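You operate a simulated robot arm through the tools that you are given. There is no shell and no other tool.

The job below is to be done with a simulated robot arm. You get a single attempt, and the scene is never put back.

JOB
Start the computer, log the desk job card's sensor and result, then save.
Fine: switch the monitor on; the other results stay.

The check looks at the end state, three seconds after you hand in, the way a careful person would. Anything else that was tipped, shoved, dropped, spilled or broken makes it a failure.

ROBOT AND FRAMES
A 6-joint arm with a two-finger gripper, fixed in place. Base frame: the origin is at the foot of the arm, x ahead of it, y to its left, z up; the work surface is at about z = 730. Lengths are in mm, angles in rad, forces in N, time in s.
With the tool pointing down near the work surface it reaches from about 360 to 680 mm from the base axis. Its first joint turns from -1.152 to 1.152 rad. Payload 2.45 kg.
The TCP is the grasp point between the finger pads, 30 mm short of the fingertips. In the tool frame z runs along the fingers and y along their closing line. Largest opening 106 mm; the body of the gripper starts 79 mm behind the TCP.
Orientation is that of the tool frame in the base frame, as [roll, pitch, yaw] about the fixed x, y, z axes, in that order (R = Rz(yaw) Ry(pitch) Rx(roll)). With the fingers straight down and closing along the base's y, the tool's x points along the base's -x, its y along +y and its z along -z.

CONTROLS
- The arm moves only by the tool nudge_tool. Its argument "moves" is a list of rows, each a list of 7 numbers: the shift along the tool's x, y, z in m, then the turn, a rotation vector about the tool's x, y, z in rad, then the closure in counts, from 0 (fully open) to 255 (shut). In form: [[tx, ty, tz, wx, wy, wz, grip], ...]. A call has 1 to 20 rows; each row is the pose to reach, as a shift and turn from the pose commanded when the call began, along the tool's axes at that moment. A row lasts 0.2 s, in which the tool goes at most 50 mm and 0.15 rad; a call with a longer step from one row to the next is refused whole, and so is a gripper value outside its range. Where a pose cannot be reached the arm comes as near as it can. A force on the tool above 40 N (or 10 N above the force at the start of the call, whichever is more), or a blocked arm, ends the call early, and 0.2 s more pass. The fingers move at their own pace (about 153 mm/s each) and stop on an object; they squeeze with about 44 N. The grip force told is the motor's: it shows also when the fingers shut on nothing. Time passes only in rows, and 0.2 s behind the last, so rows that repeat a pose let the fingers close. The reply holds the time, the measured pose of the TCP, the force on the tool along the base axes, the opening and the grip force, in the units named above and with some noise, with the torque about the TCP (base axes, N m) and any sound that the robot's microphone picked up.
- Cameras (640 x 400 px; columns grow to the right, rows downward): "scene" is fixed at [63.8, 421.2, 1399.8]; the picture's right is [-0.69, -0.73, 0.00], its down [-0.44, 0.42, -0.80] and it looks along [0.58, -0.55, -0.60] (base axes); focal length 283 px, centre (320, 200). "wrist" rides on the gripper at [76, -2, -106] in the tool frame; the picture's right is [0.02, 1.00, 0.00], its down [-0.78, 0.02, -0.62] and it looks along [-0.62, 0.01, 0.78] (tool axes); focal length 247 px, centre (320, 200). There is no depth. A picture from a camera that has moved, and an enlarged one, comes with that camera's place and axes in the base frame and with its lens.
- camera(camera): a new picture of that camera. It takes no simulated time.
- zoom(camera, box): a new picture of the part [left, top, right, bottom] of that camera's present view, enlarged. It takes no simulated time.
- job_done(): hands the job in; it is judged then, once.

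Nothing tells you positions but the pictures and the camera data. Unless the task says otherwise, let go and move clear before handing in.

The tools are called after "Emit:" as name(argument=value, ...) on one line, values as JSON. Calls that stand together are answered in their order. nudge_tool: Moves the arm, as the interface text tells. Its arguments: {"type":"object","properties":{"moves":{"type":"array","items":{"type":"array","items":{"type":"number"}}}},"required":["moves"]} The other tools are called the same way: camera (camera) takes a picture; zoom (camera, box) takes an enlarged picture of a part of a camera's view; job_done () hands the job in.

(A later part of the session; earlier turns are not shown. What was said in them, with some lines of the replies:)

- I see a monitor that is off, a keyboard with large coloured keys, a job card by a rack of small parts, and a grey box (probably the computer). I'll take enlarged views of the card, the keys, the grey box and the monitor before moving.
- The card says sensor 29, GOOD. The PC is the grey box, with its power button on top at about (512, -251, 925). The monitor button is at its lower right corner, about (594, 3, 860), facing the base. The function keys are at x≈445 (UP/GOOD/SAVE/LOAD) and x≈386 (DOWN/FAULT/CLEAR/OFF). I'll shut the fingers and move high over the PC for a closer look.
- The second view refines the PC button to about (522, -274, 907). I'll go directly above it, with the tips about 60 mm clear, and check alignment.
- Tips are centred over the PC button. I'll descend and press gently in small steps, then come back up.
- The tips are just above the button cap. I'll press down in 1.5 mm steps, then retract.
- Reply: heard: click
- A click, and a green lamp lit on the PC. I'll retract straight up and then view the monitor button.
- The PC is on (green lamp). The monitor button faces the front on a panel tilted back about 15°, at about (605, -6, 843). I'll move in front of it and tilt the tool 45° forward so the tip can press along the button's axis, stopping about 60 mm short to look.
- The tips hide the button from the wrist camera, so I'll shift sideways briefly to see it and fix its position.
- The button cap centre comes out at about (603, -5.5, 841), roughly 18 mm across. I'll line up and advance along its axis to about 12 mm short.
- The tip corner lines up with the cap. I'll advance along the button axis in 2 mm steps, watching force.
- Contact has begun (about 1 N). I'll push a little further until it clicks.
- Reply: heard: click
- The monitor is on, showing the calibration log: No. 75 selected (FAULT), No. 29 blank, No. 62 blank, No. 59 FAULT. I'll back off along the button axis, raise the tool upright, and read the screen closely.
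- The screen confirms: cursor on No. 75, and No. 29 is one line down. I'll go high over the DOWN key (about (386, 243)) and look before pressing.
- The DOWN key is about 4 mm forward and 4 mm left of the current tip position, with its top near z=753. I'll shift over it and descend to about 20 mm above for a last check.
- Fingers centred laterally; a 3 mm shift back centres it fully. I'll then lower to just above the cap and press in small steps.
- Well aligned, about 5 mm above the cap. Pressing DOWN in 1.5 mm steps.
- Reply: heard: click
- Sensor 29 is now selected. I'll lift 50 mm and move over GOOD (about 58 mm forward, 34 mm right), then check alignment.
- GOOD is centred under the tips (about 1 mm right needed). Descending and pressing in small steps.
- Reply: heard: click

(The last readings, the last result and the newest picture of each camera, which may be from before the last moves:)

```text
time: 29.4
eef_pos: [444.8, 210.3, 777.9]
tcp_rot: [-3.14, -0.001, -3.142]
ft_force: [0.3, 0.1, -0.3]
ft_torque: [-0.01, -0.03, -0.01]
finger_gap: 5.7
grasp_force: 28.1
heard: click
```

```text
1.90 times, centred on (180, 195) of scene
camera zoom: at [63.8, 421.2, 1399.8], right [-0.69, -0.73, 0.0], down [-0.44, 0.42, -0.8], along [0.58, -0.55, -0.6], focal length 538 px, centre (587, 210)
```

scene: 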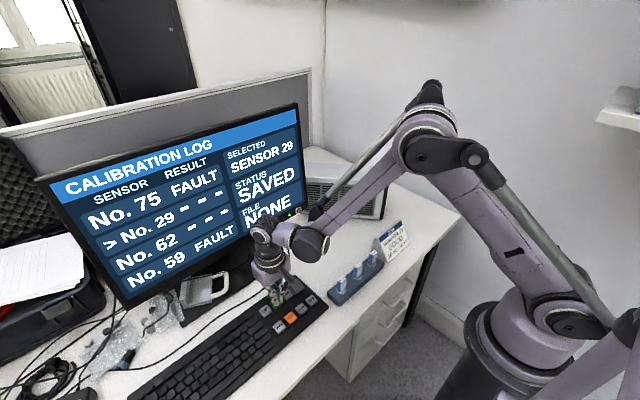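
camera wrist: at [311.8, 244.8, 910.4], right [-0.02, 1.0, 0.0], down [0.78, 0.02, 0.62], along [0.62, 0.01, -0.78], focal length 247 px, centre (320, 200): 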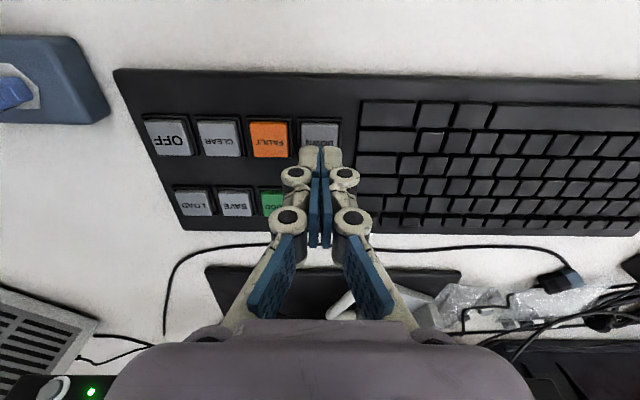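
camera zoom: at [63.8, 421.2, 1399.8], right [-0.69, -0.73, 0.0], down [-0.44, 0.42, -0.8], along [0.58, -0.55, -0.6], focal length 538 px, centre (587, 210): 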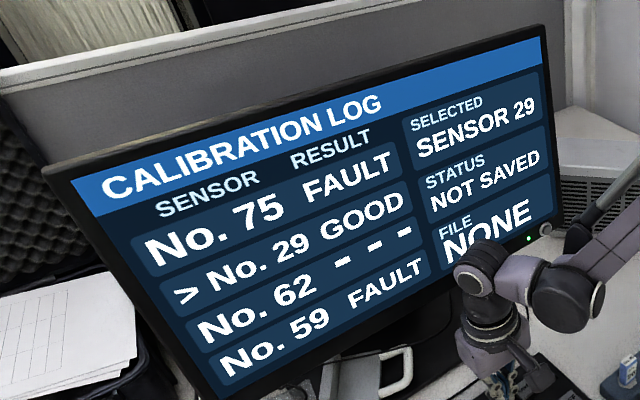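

No. 29 now reads GOOD and the status is NOT SAVED. I'll lift, move 34 mm right to SAVE, and check alignment.

Emit:
nudge_tool(moves=[[0, 0, -0.01, 0, 0, 0, 255], [0, 0, -0.035, 0, 0, 0, 255], [0, -0.015, -0.04, 0, 0, 0, 255], [0, -0.034, -0.04, 0, 0, 0, 255], [0, -0.034, -0.03, 0, 0, 0, 255], [0, -0.034, -0.025, 0, 0, 0, 255], [0, -0.034, -0.025, 0, 0, 0, 255]])

Emit:
zoom(camera="wrist", box=[240, 100, 400, 200])

```text
time: 31.0
eef_pos: [445.3, 177.0, 803.0]
tcp_rot: [3.14, 0.0, 3.14]
ft_force: [0.0, 0.6, 1.0]
ft_torque: [0.01, 0.03, -0.02]
finger_gap: 0.0
grasp_force: 28.6
```

```text
4.00 times, centred on (320, 150) of wrist
camera zoom: at [367.2, 175.6, 909.3], right [-0.02, 1.0, 0.0], down [0.78, 0.02, 0.62], along [0.62, 0.01, -0.78], focal length 988 px, centre (320, 400)
```

zoom: 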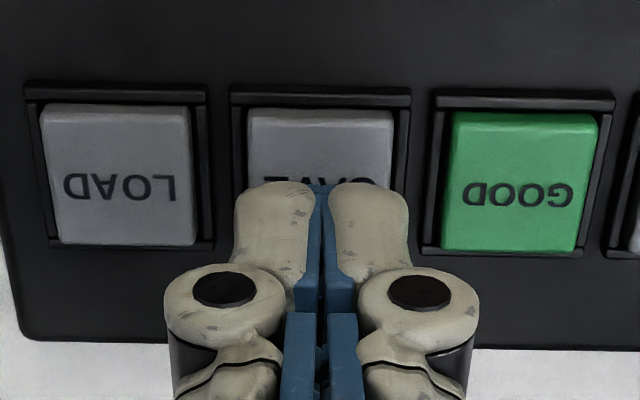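

SAVE is centred. Descending and pressing.

Emit:
nudge_tool(moves=[[0, 0, 0.01, 0, 0, 0, 255], [0, 0, 0.016, 0, 0, 0, 255], [0, 0, 0.019, 0, 0, 0, 255], [0, 0, 0.021, 0, 0, 0, 255], [0, 0, 0.0225, 0, 0, 0, 255], [0, 0, 0.024, 0, 0, 0, 255]])

Emit:
zoom(camera="scene", box=[40, 90, 320, 300])

```text
time: 32.4
eef_pos: [444.7, 176.2, 778.2]
tcp_rot: [3.141, 0.0, 3.141]
ft_force: [-0.3, 0.3, -0.2]
ft_torque: [0.01, 0.0, -0.01]
finger_gap: 6.1
grasp_force: 28.6
```

```text
1.90 times, centred on (180, 195) of scene
camera zoom: at [63.8, 421.2, 1399.8], right [-0.69, -0.73, 0.0], down [-0.44, 0.42, -0.8], along [0.58, -0.55, -0.6], focal length 538 px, centre (587, 210)
```

zoom: 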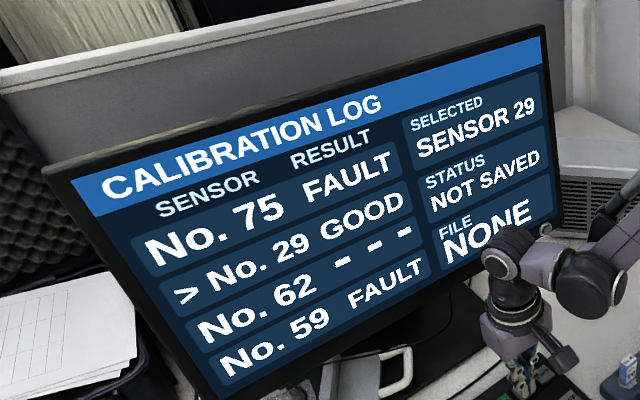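

No click yet, so the key has only been touched. I'll press slightly further.

Emit:
nudge_tool(moves=[[0, 0, 0.001, 0, 0, 0, 255], [0, 0, 0.002, 0, 0, 0, 255]])

Emit:
zoom(camera="scene", box=[40, 90, 320, 300])

```text
time: 33.0
eef_pos: [444.3, 177.2, 779.0]
tcp_rot: [-3.139, 0.001, -3.142]
ft_force: [0.6, 0.1, 1.1]
ft_torque: [-0.02, -0.01, -0.01]
finger_gap: 5.9
grasp_force: 29.3
heard: click
```

```text
1.90 times, centred on (180, 195) of scene
camera zoom: at [63.8, 421.2, 1399.8], right [-0.69, -0.73, 0.0], down [-0.44, 0.42, -0.8], along [0.58, -0.55, -0.6], focal length 538 px, centre (587, 210)
```

zoom: 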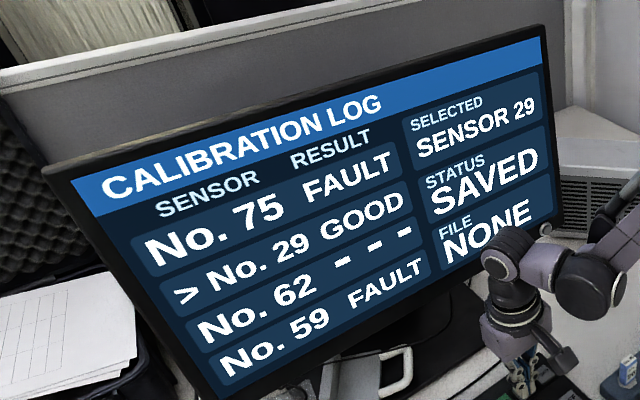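

The status now reads SAVED, with No. 29 GOOD and the other rows unchanged. I'll lift straight up clear of the keyboard and do a final check of the scene.

Emit:
nudge_tool(moves=[[0, 0, -0.01, 0, 0, 0, 255], [0, 0, -0.04, 0, 0, 0, 255], [0, 0, -0.08, 0, 0, 0, 255], [0, 0, -0.12, 0, 0, 0, 255], [0, 0, -0.16, 0, 0, 0, 255], [0.01, 0, -0.2, 0, 0, 0, 255], [0.02, 0, -0.24, 0, 0, 0, 255], [0.02, 0, -0.28, 0, 0, 0, 255], [0.02, 0, -0.28, 0, 0, 0, 255], [0.02, 0, -0.28, 0, 0, 0, 255]])

Emit:
camera(camera="scene")

Emit:
zoom(camera="scene", box=[40, 90, 320, 300])

Emit:
camera(camera="wrist")

```text
time: 35.2
eef_pos: [424.2, 175.0, 1058.5]
tcp_rot: [3.141, -0.001, 3.142]
ft_force: [0.1, 0.1, 0.0]
ft_torque: [-0.01, -0.04, -0.01]
finger_gap: 0.0
grasp_force: 29.1
```

```text
taken
```

scene: 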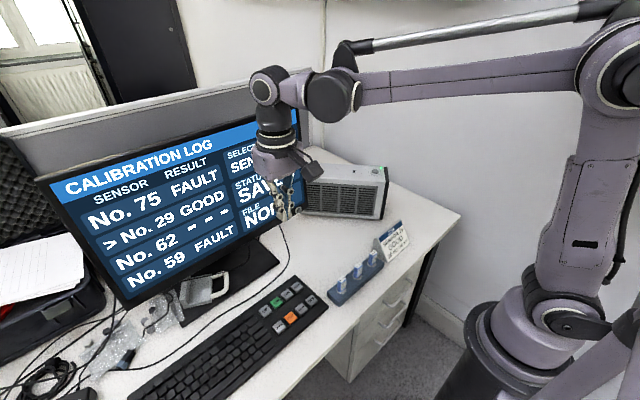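

```text
1.90 times, centred on (180, 195) of scene
camera zoom: at [63.8, 421.2, 1399.8], right [-0.69, -0.73, 0.0], down [-0.44, 0.42, -0.8], along [0.58, -0.55, -0.6], focal length 538 px, centre (587, 210)
```

zoom: 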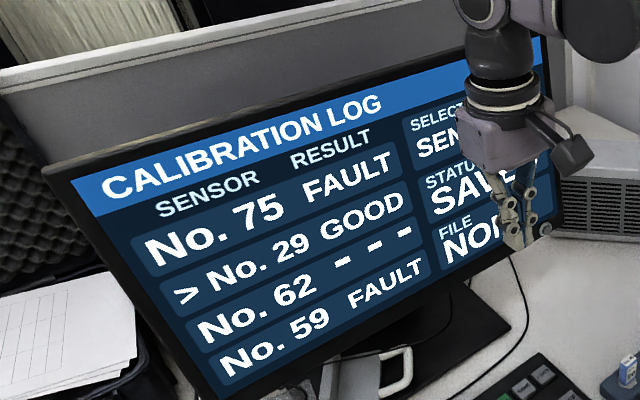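

```text
taken
camera wrist: at [346.4, 174.7, 1164.7], right [-0.02, 1.0, 0.0], down [0.78, 0.02, 0.62], along [0.62, 0.01, -0.78], focal length 247 px, centre (320, 200)
```

wrist: 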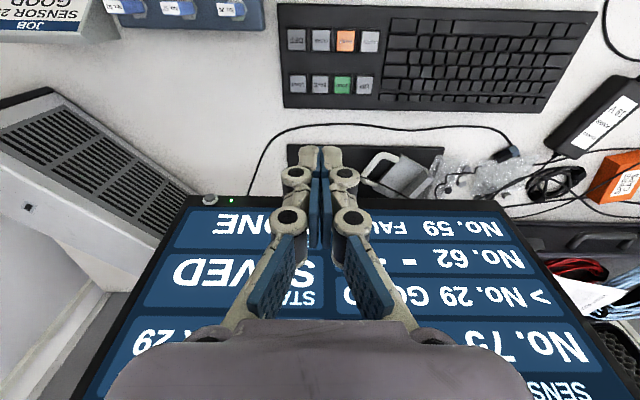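

The computer and monitor are on. The log shows No. 29 GOOD and SAVED, the other results are unchanged, nothing on the desk has moved, and the arm is clear. I'm handing in.

Emit:
job_done()

```text
The job is handed in.
```

The computer is running and the job card's entry, sensor 29 with result GOOD, is logged and saved. After the last key press the screen read SAVED.

- **Power:** I pressed the computer's power button and its green lamp lit. I then switched the monitor on.
- **Log entry:** I pressed DOWN once to move from No. 75 to No. 29, then GOOD, then SAVE. Each press gave one click.
- **Other results:** No. 75 and No. 59 still read FAULT, and No. 62 is still blank.

Nothing else on the desk looked moved in the final pictures. I raised the arm clear of the desk before handing in.
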